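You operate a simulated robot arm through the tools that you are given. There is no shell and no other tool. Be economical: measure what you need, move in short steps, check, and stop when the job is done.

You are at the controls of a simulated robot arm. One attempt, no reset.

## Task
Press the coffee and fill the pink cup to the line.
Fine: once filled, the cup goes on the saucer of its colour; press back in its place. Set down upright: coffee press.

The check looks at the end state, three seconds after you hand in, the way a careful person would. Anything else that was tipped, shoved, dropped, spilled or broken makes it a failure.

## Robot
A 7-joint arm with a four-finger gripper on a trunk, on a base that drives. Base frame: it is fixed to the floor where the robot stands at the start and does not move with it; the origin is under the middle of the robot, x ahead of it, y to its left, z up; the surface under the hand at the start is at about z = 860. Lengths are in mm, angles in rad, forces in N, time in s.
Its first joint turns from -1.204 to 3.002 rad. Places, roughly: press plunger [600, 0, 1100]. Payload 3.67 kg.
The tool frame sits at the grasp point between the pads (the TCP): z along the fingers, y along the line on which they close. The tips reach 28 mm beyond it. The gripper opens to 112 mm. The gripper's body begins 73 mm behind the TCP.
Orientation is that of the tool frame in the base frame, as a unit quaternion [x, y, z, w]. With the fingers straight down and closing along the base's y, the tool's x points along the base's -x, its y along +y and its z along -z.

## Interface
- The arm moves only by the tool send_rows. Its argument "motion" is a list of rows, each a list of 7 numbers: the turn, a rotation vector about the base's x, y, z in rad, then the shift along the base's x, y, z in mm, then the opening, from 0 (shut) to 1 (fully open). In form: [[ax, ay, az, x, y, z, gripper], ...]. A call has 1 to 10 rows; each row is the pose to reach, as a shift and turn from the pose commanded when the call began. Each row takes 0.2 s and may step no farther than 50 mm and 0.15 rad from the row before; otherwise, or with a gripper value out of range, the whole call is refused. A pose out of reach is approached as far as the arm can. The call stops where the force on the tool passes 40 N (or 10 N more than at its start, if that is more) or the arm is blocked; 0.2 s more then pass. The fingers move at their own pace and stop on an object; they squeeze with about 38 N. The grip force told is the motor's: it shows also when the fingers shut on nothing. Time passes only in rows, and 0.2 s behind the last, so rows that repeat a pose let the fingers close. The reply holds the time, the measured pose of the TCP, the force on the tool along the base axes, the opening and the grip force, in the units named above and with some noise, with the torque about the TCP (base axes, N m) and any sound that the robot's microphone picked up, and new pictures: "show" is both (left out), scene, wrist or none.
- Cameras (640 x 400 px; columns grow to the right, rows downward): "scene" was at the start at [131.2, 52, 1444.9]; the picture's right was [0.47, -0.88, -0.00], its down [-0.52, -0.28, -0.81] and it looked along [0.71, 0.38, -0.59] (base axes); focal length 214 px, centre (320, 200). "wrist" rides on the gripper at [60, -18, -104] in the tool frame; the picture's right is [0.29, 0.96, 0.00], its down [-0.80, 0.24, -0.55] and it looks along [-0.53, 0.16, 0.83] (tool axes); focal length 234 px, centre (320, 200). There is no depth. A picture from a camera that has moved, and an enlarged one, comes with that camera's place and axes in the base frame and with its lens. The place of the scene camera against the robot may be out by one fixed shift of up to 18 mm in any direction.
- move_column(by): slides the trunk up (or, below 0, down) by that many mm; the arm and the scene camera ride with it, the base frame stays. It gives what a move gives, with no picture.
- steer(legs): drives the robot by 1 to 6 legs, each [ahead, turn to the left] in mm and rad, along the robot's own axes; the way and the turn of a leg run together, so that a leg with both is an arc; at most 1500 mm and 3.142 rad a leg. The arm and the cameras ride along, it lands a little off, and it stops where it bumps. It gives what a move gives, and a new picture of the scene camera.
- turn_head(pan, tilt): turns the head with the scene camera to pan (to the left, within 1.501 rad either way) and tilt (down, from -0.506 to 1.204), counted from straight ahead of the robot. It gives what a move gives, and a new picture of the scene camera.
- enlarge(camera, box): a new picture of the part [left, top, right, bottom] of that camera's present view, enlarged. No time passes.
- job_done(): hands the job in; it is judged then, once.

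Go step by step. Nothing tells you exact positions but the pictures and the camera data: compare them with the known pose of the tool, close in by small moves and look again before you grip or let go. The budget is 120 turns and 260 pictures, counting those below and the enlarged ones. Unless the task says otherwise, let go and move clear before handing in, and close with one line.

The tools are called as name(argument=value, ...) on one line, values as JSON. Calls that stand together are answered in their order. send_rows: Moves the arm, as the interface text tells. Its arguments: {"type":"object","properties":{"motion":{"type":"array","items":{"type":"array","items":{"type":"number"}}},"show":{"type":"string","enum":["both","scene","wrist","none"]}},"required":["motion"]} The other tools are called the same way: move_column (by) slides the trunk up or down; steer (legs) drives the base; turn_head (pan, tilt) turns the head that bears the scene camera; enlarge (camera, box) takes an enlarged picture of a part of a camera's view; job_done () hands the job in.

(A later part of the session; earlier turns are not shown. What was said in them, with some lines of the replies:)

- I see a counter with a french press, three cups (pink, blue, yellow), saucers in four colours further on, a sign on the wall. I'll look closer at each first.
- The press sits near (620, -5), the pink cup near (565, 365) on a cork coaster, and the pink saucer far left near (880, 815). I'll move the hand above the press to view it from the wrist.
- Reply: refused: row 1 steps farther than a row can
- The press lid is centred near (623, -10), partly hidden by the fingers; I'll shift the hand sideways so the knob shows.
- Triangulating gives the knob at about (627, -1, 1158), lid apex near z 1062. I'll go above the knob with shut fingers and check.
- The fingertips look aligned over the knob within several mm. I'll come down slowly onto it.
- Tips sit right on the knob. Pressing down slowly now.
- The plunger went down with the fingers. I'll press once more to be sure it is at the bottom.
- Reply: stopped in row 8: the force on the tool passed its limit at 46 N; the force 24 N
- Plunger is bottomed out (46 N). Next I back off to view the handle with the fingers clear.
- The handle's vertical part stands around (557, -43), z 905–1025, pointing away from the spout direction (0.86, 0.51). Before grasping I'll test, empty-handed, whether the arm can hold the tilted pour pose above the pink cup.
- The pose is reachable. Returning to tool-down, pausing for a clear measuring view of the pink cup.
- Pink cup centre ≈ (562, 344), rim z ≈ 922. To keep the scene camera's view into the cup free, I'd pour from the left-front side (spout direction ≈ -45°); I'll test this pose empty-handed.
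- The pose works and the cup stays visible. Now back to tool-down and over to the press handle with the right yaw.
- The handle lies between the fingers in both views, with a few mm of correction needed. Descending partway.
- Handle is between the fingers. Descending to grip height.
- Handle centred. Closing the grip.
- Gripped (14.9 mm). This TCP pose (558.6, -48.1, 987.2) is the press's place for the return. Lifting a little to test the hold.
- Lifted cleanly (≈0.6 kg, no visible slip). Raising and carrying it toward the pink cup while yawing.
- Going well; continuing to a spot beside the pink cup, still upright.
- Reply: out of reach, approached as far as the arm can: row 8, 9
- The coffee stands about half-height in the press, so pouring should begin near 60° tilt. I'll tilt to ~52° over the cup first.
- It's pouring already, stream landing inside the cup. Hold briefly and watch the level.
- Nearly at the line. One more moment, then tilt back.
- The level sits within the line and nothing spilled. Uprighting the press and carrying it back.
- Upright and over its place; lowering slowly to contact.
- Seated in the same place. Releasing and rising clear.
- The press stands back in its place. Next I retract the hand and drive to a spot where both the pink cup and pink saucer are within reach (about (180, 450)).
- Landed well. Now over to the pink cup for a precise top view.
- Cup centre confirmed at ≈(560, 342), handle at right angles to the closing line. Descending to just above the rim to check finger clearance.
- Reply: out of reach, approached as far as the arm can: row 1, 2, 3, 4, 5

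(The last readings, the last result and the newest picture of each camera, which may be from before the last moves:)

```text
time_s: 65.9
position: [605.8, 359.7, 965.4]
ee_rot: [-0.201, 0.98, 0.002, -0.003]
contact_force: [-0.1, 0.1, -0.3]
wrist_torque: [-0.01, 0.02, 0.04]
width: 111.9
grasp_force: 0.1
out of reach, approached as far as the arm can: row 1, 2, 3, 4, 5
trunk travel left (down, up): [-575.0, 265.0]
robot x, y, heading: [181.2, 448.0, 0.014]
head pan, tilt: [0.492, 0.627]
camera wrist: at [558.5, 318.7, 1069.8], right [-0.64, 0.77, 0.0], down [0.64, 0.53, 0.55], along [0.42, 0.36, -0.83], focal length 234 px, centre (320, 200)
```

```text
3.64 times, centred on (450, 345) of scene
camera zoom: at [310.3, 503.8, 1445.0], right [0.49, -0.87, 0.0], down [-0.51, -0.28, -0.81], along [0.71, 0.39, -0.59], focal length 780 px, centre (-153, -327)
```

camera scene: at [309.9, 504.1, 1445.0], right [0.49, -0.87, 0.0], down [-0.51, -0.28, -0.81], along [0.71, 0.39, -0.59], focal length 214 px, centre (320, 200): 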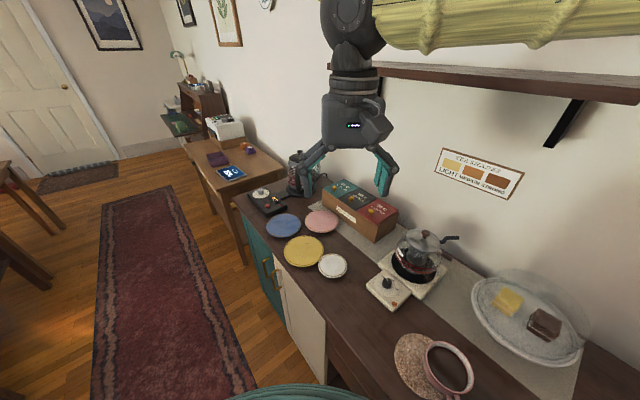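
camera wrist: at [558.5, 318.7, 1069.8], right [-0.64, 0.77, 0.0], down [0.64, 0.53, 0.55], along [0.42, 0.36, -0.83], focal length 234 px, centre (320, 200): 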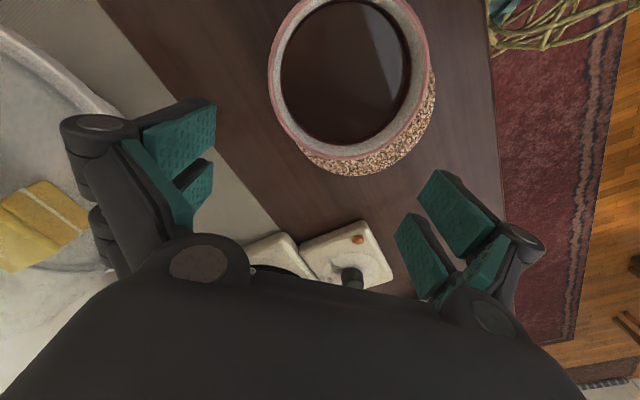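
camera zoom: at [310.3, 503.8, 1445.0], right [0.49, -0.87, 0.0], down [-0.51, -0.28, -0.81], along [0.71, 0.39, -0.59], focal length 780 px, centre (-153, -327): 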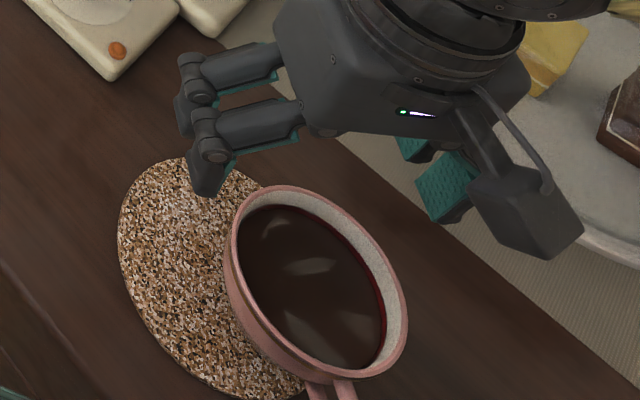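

The cup is too close for the arm here; nothing was touched. I'll rise and back the robot up about 90 mm.

send_rows(motion=[[0, 0, 0, 0, 0, 40, 1], [0, 0, 0, 0, 0, 85, 1], [0, 0, 0, 0, 0, 130, 1], [0, 0, 0, 0, 0, 160, 1]], show="none")

steer(legs=[[-90, 0]])

```text
time_s: 66.9
position: [605.7, 359.6, 1126.8]
ee_rot: [-0.202, 0.979, 0.001, -0.002]
contact_force: [-0.1, -0.3, 0.4]
wrist_torque: [0.01, -0.03, -0.01]
width: 111.9
grasp_force: 0.1
trunk travel left (down, up): [-575.0, 265.0]
robot x, y, heading: [179.9, 451.0, 0.013]
head pan, tilt: [0.492, 0.627]
```

```text
time_s: 68.0
position: [514.6, 357.1, 1127.5]
ee_rot: [-0.202, 0.979, 0.001, 0.0]
contact_force: [-0.6, 0.1, 0.1]
wrist_torque: [0.0, -0.04, -0.01]
width: 111.6
grasp_force: 0.0
trunk travel left (down, up): [-575.0, 265.0]
robot x, y, heading: [90.4, 450.2, 0.013]
head pan, tilt: [0.492, 0.627]
camera scene: at [218.6, 502.6, 1445.2], right [0.49, -0.87, 0.0], down [-0.51, -0.28, -0.81], along [0.71, 0.39, -0.59], focal length 214 px, centre (320, 200)
```

scene: 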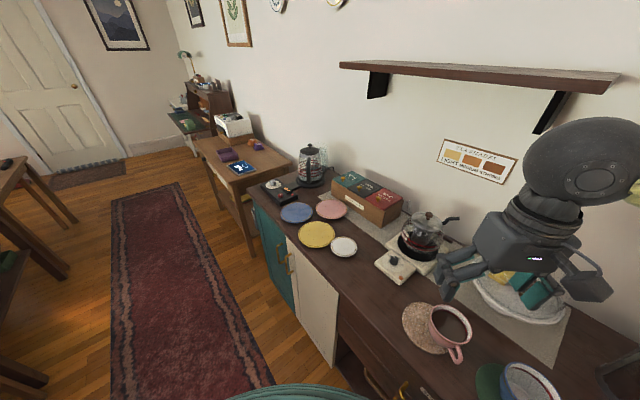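

send_rows(motion=[[0, 0, 0, 22, -7, 0, 1], [0, 0, 0, 45, -15, -10, 1], [0, 0, 0, 45, -15, -50, 1], [0, 0, 0, 45, -15, -90, 1]], show="wrist")

enlarge(camera="wrist", box=[180, 0, 460, 200])

```text
time_s: 69.0
position: [561.1, 341.4, 1036.6]
ee_rot: [-0.202, 0.979, 0.002, 0.0]
contact_force: [-0.4, 0.5, 0.0]
wrist_torque: [0.04, 0.02, 0.02]
width: 111.9
grasp_force: 0.0
trunk travel left (down, up): [-575.0, 265.0]
robot x, y, heading: [87.7, 451.2, 0.013]
head pan, tilt: [0.492, 0.627]
camera wrist: at [513.4, 301.0, 1139.6], right [-0.64, 0.77, 0.0], down [0.64, 0.53, 0.55], along [0.42, 0.36, -0.83], focal length 234 px, centre (320, 200)
```

wrist: 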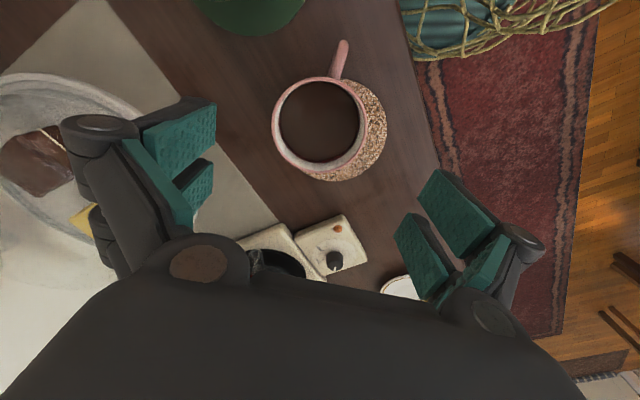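

```text
2.00 times, centred on (320, 100) of wrist
camera zoom: at [513.4, 301.0, 1139.6], right [-0.64, 0.77, 0.0], down [0.64, 0.53, 0.55], along [0.42, 0.36, -0.83], focal length 468 px, centre (320, 400)
```

zoom: 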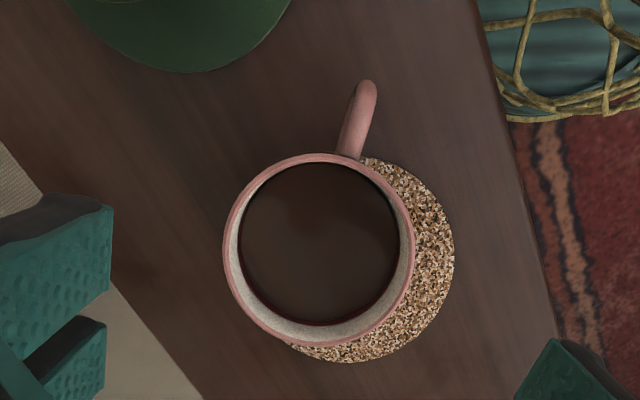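

Centring confirmed at (560, 341.5). Descending to just above the rim.

send_rows(motion=[[0, 0, 0, -1, 0, -25, 1], [0, 0, 0, -1, 0, -50, 1], [0, 0, 0, -1, 0, -75, 1]], show="wrist")

enlarge(camera="scene", box=[370, 260, 530, 370])

```text
time_s: 69.8
position: [560.1, 342.2, 960.7]
ee_rot: [-0.202, 0.979, 0.001, -0.001]
contact_force: [0.6, 0.1, -0.4]
wrist_torque: [0.0, -0.02, -0.02]
width: 112.0
grasp_force: 0.1
trunk travel left (down, up): [-575.0, 265.0]
robot x, y, heading: [90.5, 451.0, 0.017]
head pan, tilt: [0.492, 0.627]
camera wrist: at [512.4, 301.1, 1063.7], right [-0.64, 0.77, 0.0], down [0.64, 0.53, 0.55], along [0.42, 0.36, -0.83], focal length 234 px, centre (320, 200)
```

wrist: 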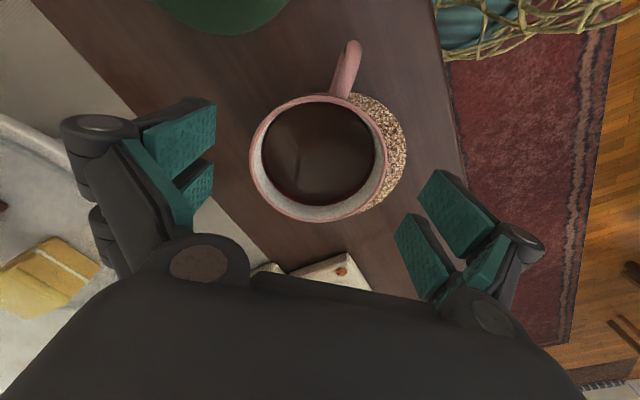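

```text
3.64 times, centred on (450, 315) of scene
camera zoom: at [221.2, 502.8, 1444.9], right [0.49, -0.87, 0.0], down [-0.51, -0.28, -0.81], along [0.71, 0.39, -0.59], focal length 780 px, centre (-153, -218)
```

zoom: 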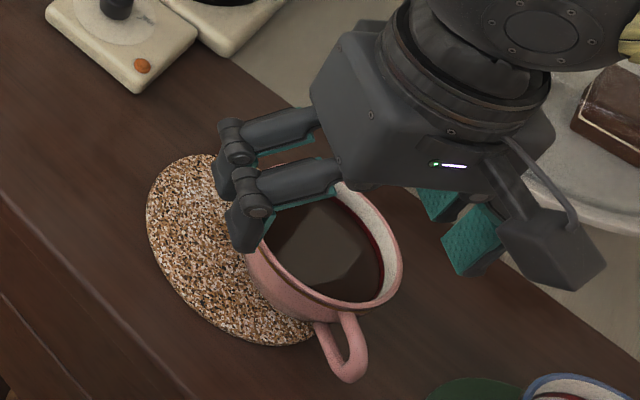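

send_rows(motion=[[0, 0, 0, 0, 0, -12, 1], [0, 0, 0, 0, 0, -24, 1], [0, 0, 0, 0, 0, -36, 1], [0, 0, 0, 0, 0, -48, 1], [0, 0, 0, 0, 0, -58, 1]], show="wrist")

enlarge(camera="scene", box=[370, 260, 530, 370])

```text
time_s: 71.0
position: [560.7, 343.4, 903.8]
ee_rot: [-0.202, 0.979, 0.002, -0.001]
contact_force: [-1.0, 0.3, -0.3]
wrist_torque: [-0.01, -0.04, -0.01]
width: 111.9
grasp_force: 0.0
trunk travel left (down, up): [-575.0, 265.0]
robot x, y, heading: [89.7, 447.7, 0.02]
head pan, tilt: [0.492, 0.627]
camera wrist: at [512.6, 301.6, 1006.7], right [-0.64, 0.77, 0.0], down [0.64, 0.53, 0.55], along [0.42, 0.36, -0.83], focal length 234 px, centre (320, 200)
```

wrist: 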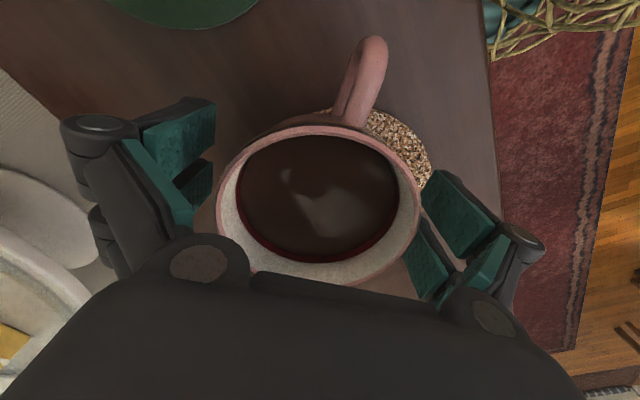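

```text
3.64 times, centred on (450, 315) of scene
camera zoom: at [220.8, 502.9, 1444.9], right [0.49, -0.87, 0.0], down [-0.51, -0.28, -0.81], along [0.71, 0.39, -0.59], focal length 780 px, centre (-153, -218)
```

zoom: 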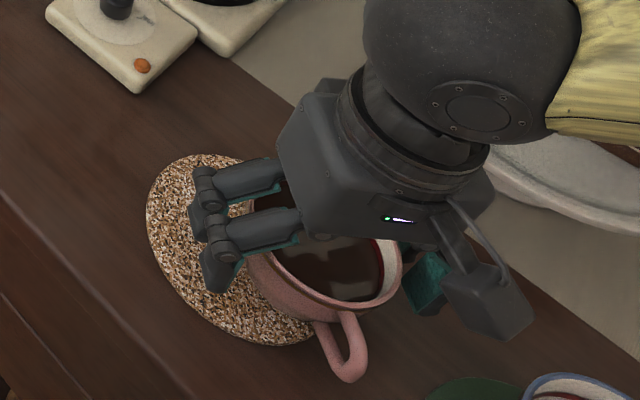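

Fingers straddle the cup. Closing gently.

send_rows(motion=[[0, 0, 0, 0, 0, 0, 0.92], [0, 0, 0, 0, 0, 0, 0.86], [0, 0, 0, 0, 0, 0, 0.82], [0, 0, 0, 0, 0, 0, 0.78], [0, 0, 0, 0, 0, 0, 0.74], [0, 0, 0, 0, 0, 0, 0.7], [0, 0, 0, 0, 0, 0, 0.6]], show="wrist")

```text
time_s: 72.6
position: [560.5, 343.4, 904.0]
ee_rot: [-0.202, 0.979, 0.002, 0.0]
contact_force: [0.8, -0.8, 3.1]
wrist_torque: [-0.04, 0.05, 0.02]
width: 83.1
grasp_force: 37.4
trunk travel left (down, up): [-575.0, 265.0]
robot x, y, heading: [91.5, 449.7, 0.015]
head pan, tilt: [0.492, 0.627]
camera wrist: at [512.5, 301.5, 1007.0], right [-0.64, 0.77, 0.0], down [0.64, 0.53, 0.55], along [0.42, 0.36, -0.83], focal length 234 px, centre (320, 200)
```

wrist: 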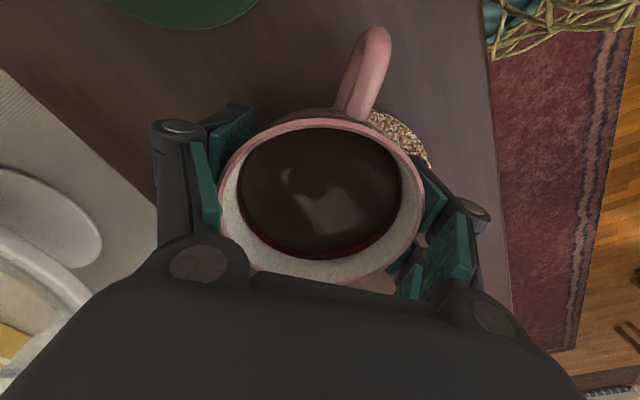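

Cup gripped (83 mm). Lifting gently straight up.

send_rows(motion=[[0, 0, 0, 0, 0, 3, 0.6], [0, 0, 0, 0, 0, 8, 0.6], [0, 0, 0, 0, 0, 15, 0.6], [0, 0, 0, 0, 0, 25, 0.6], [0, 0, 0, 0, 0, 38, 0.6], [0, 0, 0, 0, 0, 52, 0.6], [0, 0, 0, 0, 0, 66, 0.6], [0, 0, 0, 0, 0, 78, 0.6], [0, 0, 0, 0, 0, 86, 0.6], [0, 0, 0, 0, 0, 90, 0.6]], show="both")

enlarge(camera="scene", box=[370, 220, 530, 370])

enlarge(camera="scene", box=[250, 130, 410, 260])

```text
time_s: 74.8
position: [560.2, 343.6, 993.5]
ee_rot: [-0.202, 0.979, 0.002, -0.001]
contact_force: [0.2, -0.1, -1.6]
wrist_torque: [0.0, -0.02, 0.02]
width: 82.9
grasp_force: 38.0
trunk travel left (down, up): [-575.0, 265.0]
robot x, y, heading: [85.6, 450.6, 0.013]
head pan, tilt: [0.492, 0.627]
camera scene: at [220.6, 502.8, 1444.9], right [0.49, -0.87, 0.0], down [-0.51, -0.28, -0.81], along [0.71, 0.39, -0.59], focal length 214 px, centre (320, 200)
camera wrist: at [512.7, 301.3, 1097.0], right [-0.64, 0.77, 0.0], down [0.64, 0.53, 0.55], along [0.42, 0.36, -0.83], focal length 234 px, centre (320, 200)
```

scene: 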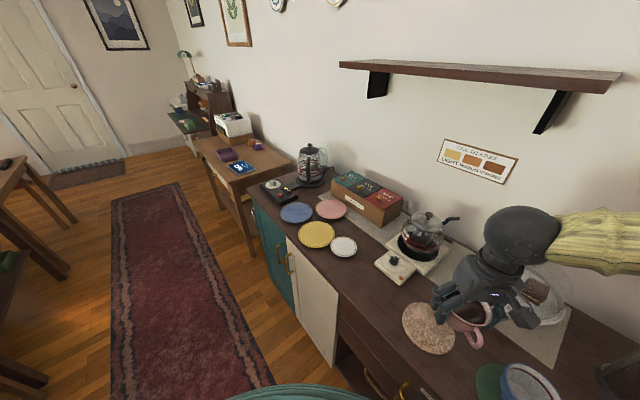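
wrist: 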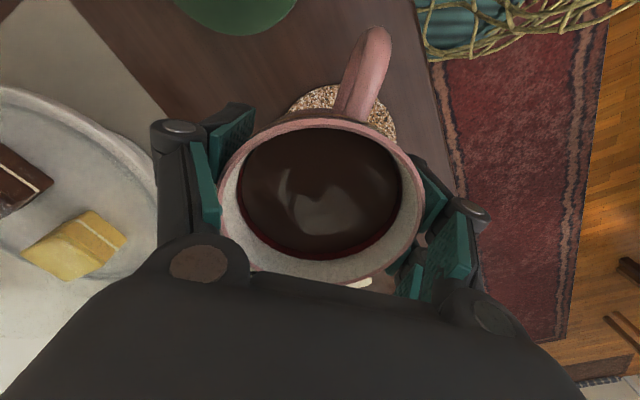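

```text
2.67 times, centred on (450, 295) of scene
camera zoom: at [220.6, 502.8, 1444.9], right [0.49, -0.87, 0.0], down [-0.51, -0.28, -0.81], along [0.71, 0.39, -0.59], focal length 572 px, centre (-27, -53)
```

zoom: 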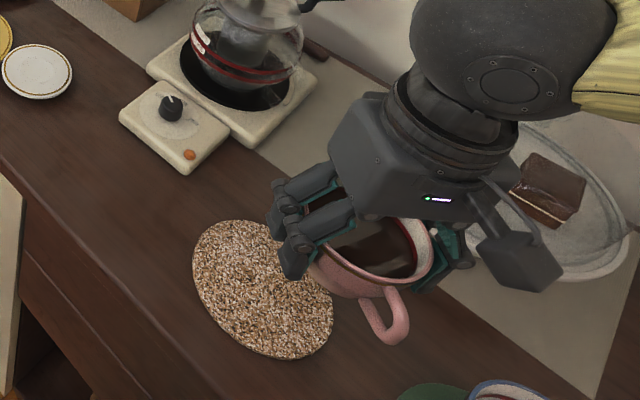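

```text
3.08 times, centred on (330, 195) of scene
camera zoom: at [220.6, 502.8, 1444.9], right [0.49, -0.87, 0.0], down [-0.51, -0.28, -0.81], along [0.71, 0.39, -0.59], focal length 660 px, centre (289, 215)
```

zoom: 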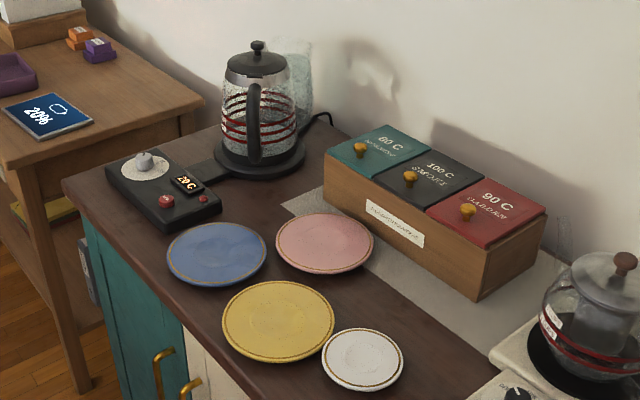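

Lifted cleanly. Carrying it smoothly toward the pink saucer (≈(871, 800)), turning the hand so the fingers line up alongside the tea box.

send_rows(motion=[[0, 0, -0.015, 4, 9, 2, 0.6], [0, 0, -0.045, 11, 26, 5, 0.6], [0, 0, -0.085, 21, 48, 8, 0.6], [0, 0, -0.13, 31, 71, 10, 0.6], [0, 0, -0.18, 43, 97, 10, 0.6], [0, 0, -0.23, 54, 123, 10, 0.6], [0, 0, -0.28, 66, 149, 10, 0.6], [0, 0, -0.325, 77, 175, 10, 0.6], [0, 0, -0.365, 89, 200, 10, 0.6], [0, 0, -0.4, 102, 224, 10, 0.6]], show="none")

send_rows(motion=[[0, 0, -0.035, 16, 18, 0, 0.6], [0, 0, -0.08, 34, 37, 0, 0.6], [0, 0, -0.13, 54, 58, 0, 0.6], [0, 0, -0.18, 75, 80, 0, 0.6], [0, 0, -0.23, 96, 103, 0, 0.6], [0, 0, -0.27, 117, 126, 0, 0.6], [0, 0, -0.31, 137, 148, 0, 0.6], [0, 0, -0.34, 156, 169, 0, 0.6], [0, 0, -0.365, 171, 186, 0, 0.6], [0, 0, -0.375, 180, 198, 0, 0.6]], show="both")

enlarge(camera="scene", box=[250, 130, 410, 260])

```text
time_s: 77.0
position: [664.4, 568.1, 1002.0]
ee_rot: [-0.003, 1.0, 0.001, -0.001]
contact_force: [0.0, 0.4, -2.5]
wrist_torque: [-0.02, 0.0, -0.01]
width: 82.5
grasp_force: 38.6
trunk travel left (down, up): [-575.0, 265.0]
robot x, y, heading: [92.0, 444.2, 0.014]
head pan, tilt: [0.492, 0.627]
```

```text
time_s: 79.2
position: [842.8, 766.4, 1002.9]
ee_rot: [0.185, 0.983, 0.0, -0.001]
contact_force: [-0.6, 0.3, -1.0]
wrist_torque: [-0.01, 0.0, 0.01]
width: 82.9
grasp_force: 37.8
trunk travel left (down, up): [-575.0, 265.0]
robot x, y, heading: [89.4, 452.8, 0.015]
head pan, tilt: [0.492, 0.627]
camera scene: at [221.0, 503.8, 1444.9], right [0.49, -0.87, 0.0], down [-0.51, -0.29, -0.81], along [0.71, 0.39, -0.59], focal length 214 px, centre (320, 200)
camera wrist: at [779.8, 769.0, 1106.5], right [0.08, 1.0, 0.0], down [0.83, -0.07, 0.55], along [0.55, -0.04, -0.83], focal length 234 px, centre (320, 200)
```

scene: 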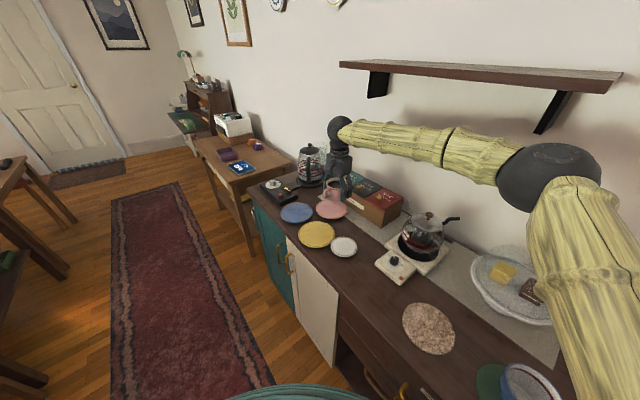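
wrist: 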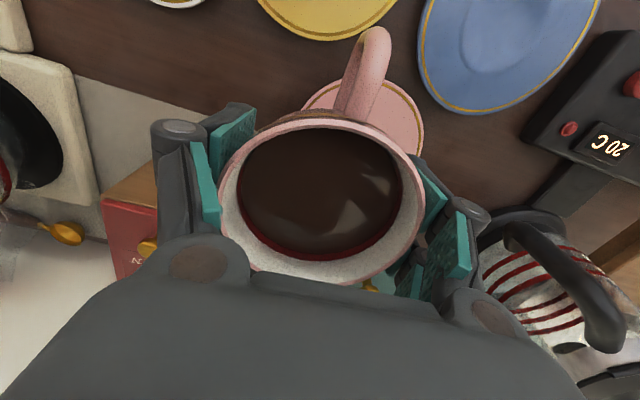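

```text
3.08 times, centred on (330, 195) of scene
camera zoom: at [221.0, 503.8, 1444.9], right [0.49, -0.87, 0.0], down [-0.51, -0.29, -0.81], along [0.71, 0.39, -0.59], focal length 660 px, centre (289, 215)
```

zoom: 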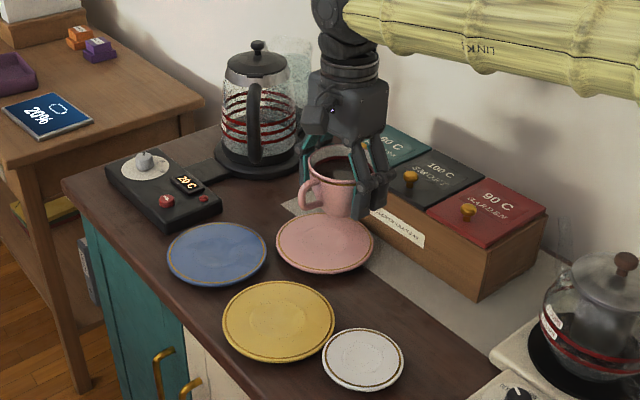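

Wrist and scene views put the saucer centre at ≈(871, 802). Moving over it and lowering partway.

send_rows(motion=[[0, 0, 0, 8, 10, 0, 0.6], [0, 0, 0, 18, 23, 0, 0.6], [0, 0, 0, 26, 33, 0, 0.6], [0, 0, 0, 28, 36, -12, 0.6], [0, 0, 0, 28, 36, -28, 0.6], [0, 0, 0, 28, 36, -45, 0.6], [0, 0, 0, 28, 36, -58, 0.6], [0, 0, 0, 28, 36, -66, 0.6]], show="wrist")

enlarge(camera="scene", box=[280, 140, 380, 240])

```text
time_s: 81.0
position: [870.1, 802.4, 937.0]
ee_rot: [0.183, 0.983, 0.001, -0.001]
contact_force: [0.3, 0.3, -1.4]
wrist_torque: [-0.02, 0.03, -0.01]
width: 82.7
grasp_force: 37.9
trunk travel left (down, up): [-575.0, 265.0]
robot x, y, heading: [88.4, 447.6, 0.017]
head pan, tilt: [0.492, 0.627]
camera wrist: at [808.1, 804.8, 1040.6], right [0.08, 1.0, 0.0], down [0.83, -0.07, 0.55], along [0.55, -0.04, -0.83], focal length 234 px, centre (320, 200)
```

wrist: 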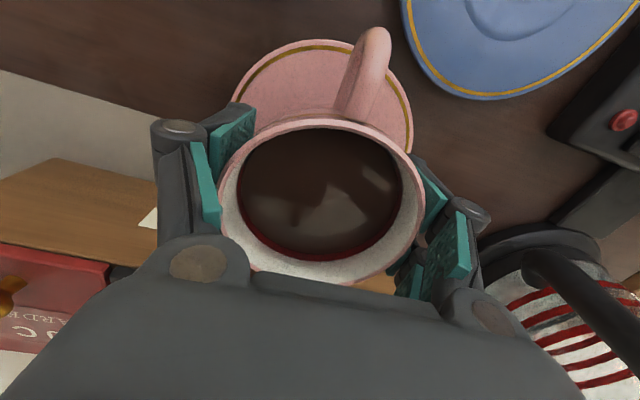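

```text
4.00 times, centred on (330, 190) of scene
camera zoom: at [221.0, 503.4, 1444.9], right [0.49, -0.87, 0.0], down [-0.51, -0.29, -0.81], along [0.71, 0.39, -0.59], focal length 858 px, centre (280, 240)
```

zoom: 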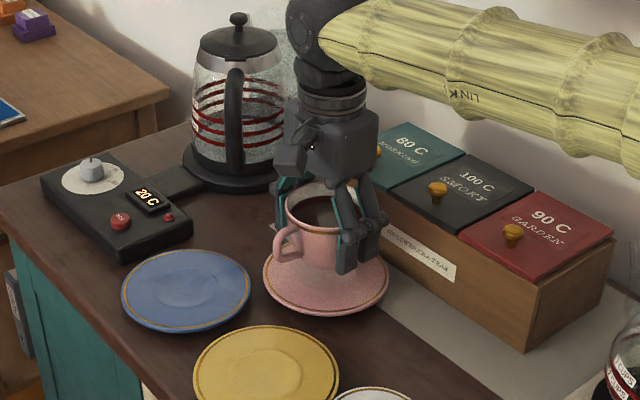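

Centre within 2–3 mm. Lowering slowly.

send_rows(motion=[[0, 0, 0, 1, -1, -6, 0.6], [0, 0, 0, 2, -2, -12, 0.6], [0, 0, 0, 2, -2, -17, 0.6], [0, 0, 0, 2, -2, -21, 0.6], [0, 0, 0, 2, -2, -24, 0.6]], show="none")

enlarge(camera="scene", box=[310, 170, 360, 220])

```text
time_s: 82.2
position: [872.2, 798.9, 914.3]
ee_rot: [0.185, 0.983, 0.002, 0.0]
contact_force: [0.6, -0.2, 9.9]
wrist_torque: [0.1, 0.12, -0.01]
width: 83.1
grasp_force: 38.2
trunk travel left (down, up): [-575.0, 265.0]
robot x, y, heading: [91.5, 447.6, 0.016]
head pan, tilt: [0.492, 0.627]
```

```text
8.00 times, centred on (335, 195) of scene
camera zoom: at [220.1, 503.0, 1445.2], right [0.49, -0.87, 0.0], down [-0.51, -0.28, -0.81], along [0.71, 0.39, -0.59], focal length 1716 px, centre (200, 240)
```

zoom: 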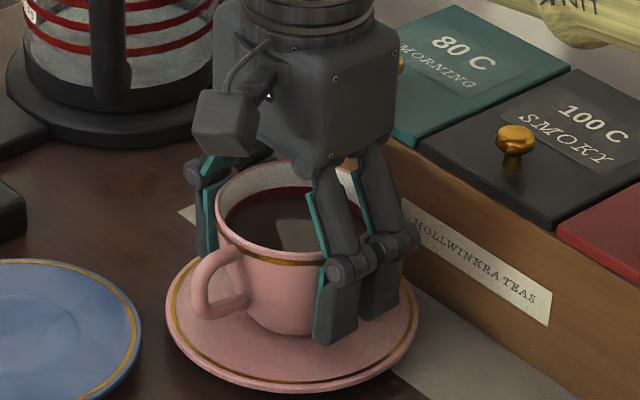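

Seated on the saucer (≈10 N). Opening gently.

send_rows(motion=[[0, 0, 0, 0, 0, 0, 0.76], [0, 0, 0, 0, 0, 0, 0.8], [0, 0, 0, 0, 0, 0, 0.85], [0, 0, 0, 0, 0, 0, 0.92], [0, 0, 0, 0, 0, 0, 0.98], [0, 0, 0, 0, 0, 0, 0.98]], show="wrist")

enlarge(camera="scene", box=[310, 170, 360, 220])

```text
time_s: 83.6
position: [872.7, 799.6, 912.5]
ee_rot: [0.183, 0.983, 0.001, 0.0]
contact_force: [0.1, 0.1, 0.0]
wrist_torque: [0.0, 0.0, 0.0]
width: 109.8
grasp_force: 0.0
trunk travel left (down, up): [-575.0, 265.0]
robot x, y, heading: [89.3, 450.7, 0.017]
head pan, tilt: [0.492, 0.627]
camera wrist: at [809.6, 802.9, 1016.7], right [0.08, 1.0, 0.0], down [0.83, -0.07, 0.55], along [0.55, -0.04, -0.83], focal length 234 px, centre (320, 200)
```

wrist: 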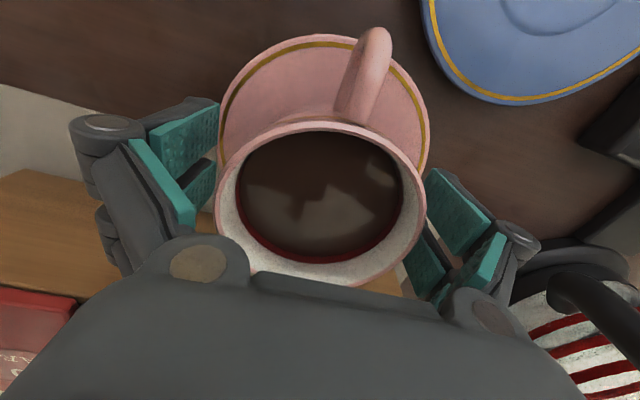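

```text
8.00 times, centred on (335, 195) of scene
camera zoom: at [220.7, 503.4, 1444.9], right [0.49, -0.87, 0.0], down [-0.51, -0.29, -0.81], along [0.71, 0.39, -0.59], focal length 1716 px, centre (200, 240)
```

zoom: 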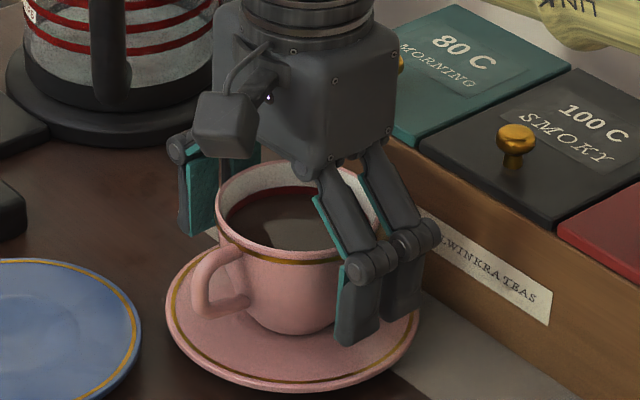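

Cup stands free on the saucer with clearance both sides. Rising straight up and retreating.

send_rows(motion=[[0, 0, 0, 0, 0, 10, 0.98], [0, 0, 0, 0, 0, 30, 0.98], [0, 0, 0, 0, 0, 60, 0.98], [0, 0, 0, 0, 0, 100, 0.98], [0, 0, 0, 0, 0, 145, 0.98], [0, 0, 0, -30, -20, 180, 0.98], [0, 0, 0, -70, -45, 200, 0.98], [0, 0, 0, -110, -70, 210, 0.98], [0, 0, 0, -150, -95, 215, 0.98]], show="scene")

enlarge(camera="scene", box=[310, 170, 360, 220])

enlarge(camera="scene", box=[320, 200, 640, 400])

```text
refused: row 6 steps farther than a row can; nothing moved
```

```text
8.00 times, centred on (335, 195) of scene
camera zoom: at [220.7, 503.4, 1444.9], right [0.49, -0.87, 0.0], down [-0.51, -0.29, -0.81], along [0.71, 0.39, -0.59], focal length 1716 px, centre (200, 240)
```

zoom: 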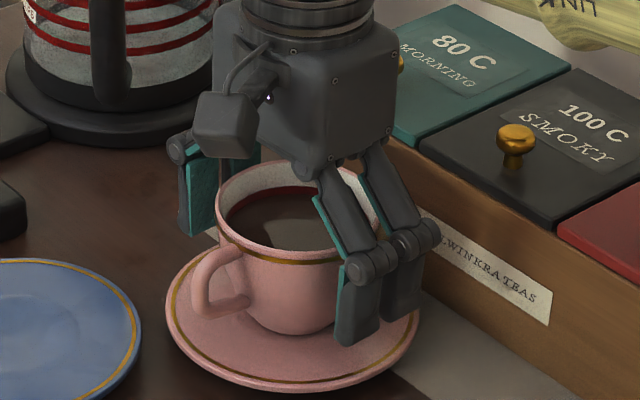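

```text
2.00 times, centred on (480, 300) of scene
camera zoom: at [220.7, 503.4, 1444.9], right [0.49, -0.87, 0.0], down [-0.51, -0.29, -0.81], along [0.71, 0.39, -0.59], focal length 429 px, centre (0, 0)
```

zoom: 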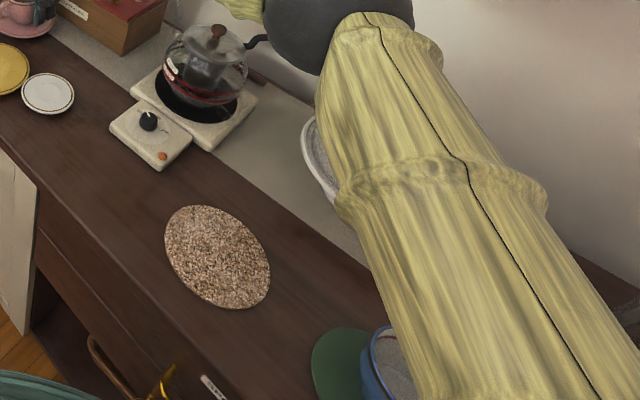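

The move was refused for step size; cup and counter look fine, so I repeat with shorter steps.

send_rows(motion=[[0, 0, 0, 0, 0, 10, 0.98], [0, 0, 0, 0, 0, 30, 0.98], [0, 0, 0, 0, 0, 60, 0.98], [0, 0, 0, 0, 0, 100, 0.98], [0, 0, 0, 0, 0, 140, 0.98], [0, 0, 0, 0, 0, 180, 0.98], [0, 0, 0, -30, -20, 200, 0.98], [0, 0, 0, -68, -42, 210, 0.98], [0, 0, 0, -106, -64, 215, 0.98], [0, 0, 0, -146, -86, 215, 0.98]], show="scene")

enlarge(camera="scene", box=[310, 170, 360, 220])

turn_head(pan=-0.3, tilt=0.75)

```text
time_s: 85.8
position: [724.9, 710.5, 1128.2]
ee_rot: [0.183, 0.983, 0.001, 0.001]
contact_force: [0.0, -0.4, -0.4]
wrist_torque: [0.02, -0.02, -0.02]
width: 110.0
grasp_force: 0.1
trunk travel left (down, up): [-575.0, 265.0]
robot x, y, heading: [86.8, 449.9, 0.018]
head pan, tilt: [0.492, 0.627]
camera scene: at [219.7, 502.4, 1445.1], right [0.49, -0.87, 0.0], down [-0.51, -0.28, -0.81], along [0.71, 0.39, -0.59], focal length 214 px, centre (320, 200)
```

scene: 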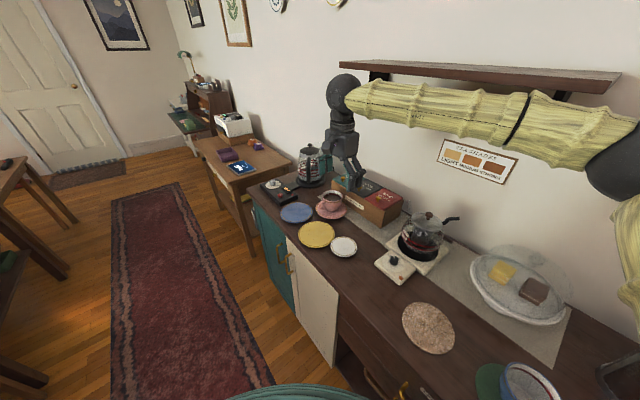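

```text
8.00 times, centred on (335, 195) of scene
camera zoom: at [219.7, 502.4, 1445.1], right [0.49, -0.87, 0.0], down [-0.51, -0.28, -0.81], along [0.71, 0.39, -0.59], focal length 1716 px, centre (200, 240)
```

zoom: 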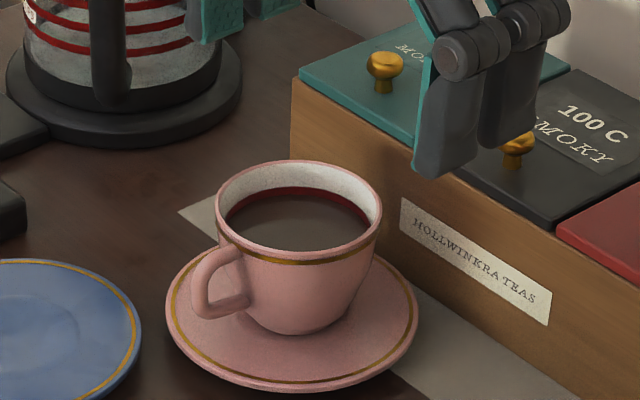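

```text
time_s: 86.9
position: [727.4, 710.8, 1126.4]
ee_rot: [0.184, 0.983, 0.002, 0.001]
contact_force: [-0.2, -0.6, -0.7]
wrist_torque: [-0.04, -0.02, 0.04]
width: 110.0
grasp_force: 0.0
trunk travel left (down, up): [-575.0, 265.0]
robot x, y, heading: [91.8, 448.5, 0.013]
head pan, tilt: [-0.3, 0.75]
camera scene: at [223.6, 437.4, 1434.4], right [-0.28, -0.96, 0.0], down [-0.65, 0.19, -0.73], along [0.7, -0.2, -0.68], focal length 214 px, centre (320, 200)
```

scene: 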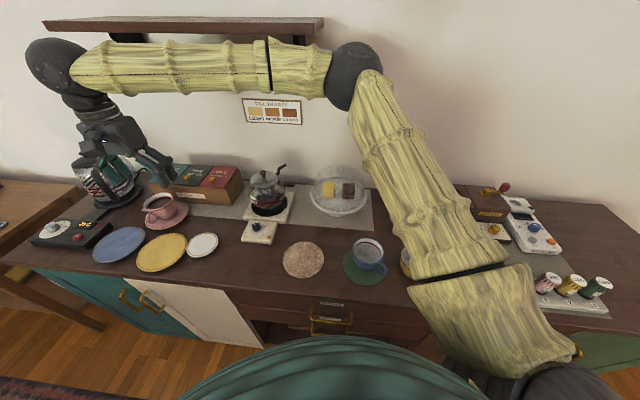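

The cup stands on its saucer with coffee at the line. The arm hides the press, so I draw the hand back for one last look at it.

send_rows(motion=[[0, 0, 0, -25, 15, 30, 0.98], [0, 0, 0, -60, 40, 50, 0.98], [0, 0, 0, -95, 65, 60, 0.98], [0, 0, 0, -130, 95, 70, 0.98], [0, 0, 0, -165, 125, 80, 0.98], [0, 0, 0, -195, 160, 80, 0.98], [0, 0, 0, -225, 195, 80, 0.98], [0, 0, 0, -255, 230, 80, 0.98]], show="none")

turn_head(pan=-0.5, tilt=0.7)

```text
time_s: 88.7
position: [471.1, 945.8, 1207.4]
ee_rot: [0.184, 0.983, 0.001, 0.001]
contact_force: [-0.1, 0.4, 0.3]
wrist_torque: [-0.06, -0.03, -0.01]
width: 109.8
grasp_force: 0.0
trunk travel left (down, up): [-575.0, 265.0]
robot x, y, heading: [89.6, 447.3, 0.009]
head pan, tilt: [-0.3, 0.75]
```

```text
time_s: 89.4
position: [471.3, 943.2, 1207.5]
ee_rot: [0.183, 0.983, 0.001, 0.0]
contact_force: [1.2, -0.1, 0.6]
wrist_torque: [-0.06, 0.01, 0.02]
width: 109.8
grasp_force: 0.1
trunk travel left (down, up): [-575.0, 265.0]
robot x, y, heading: [91.1, 447.2, 0.015]
head pan, tilt: [-0.499, 0.7]
camera scene: at [219.1, 421.8, 1438.7], right [-0.46, -0.89, 0.0], down [-0.57, 0.3, -0.76], along [0.68, -0.36, -0.64], focal length 214 px, centre (320, 200)
```

scene: 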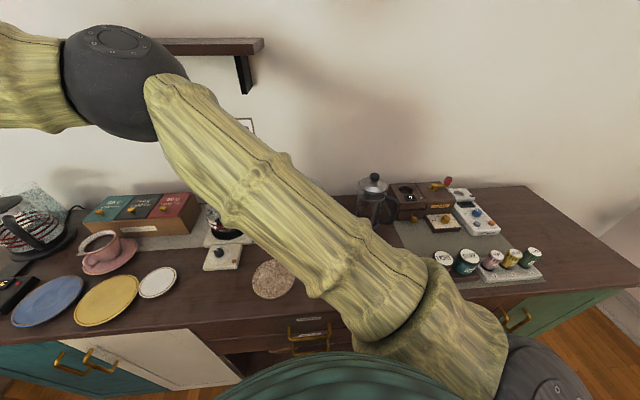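

The press stands upright in its place with the plunger down, the filled pink cup is on the pink saucer, and the hand is clear.

job_done()

```text
The job is handed in.
```

The coffee is pressed and the pink cup is filled to its line and standing on the pink saucer. The press is back upright in its place, and I saw no spills and nothing knocked over.
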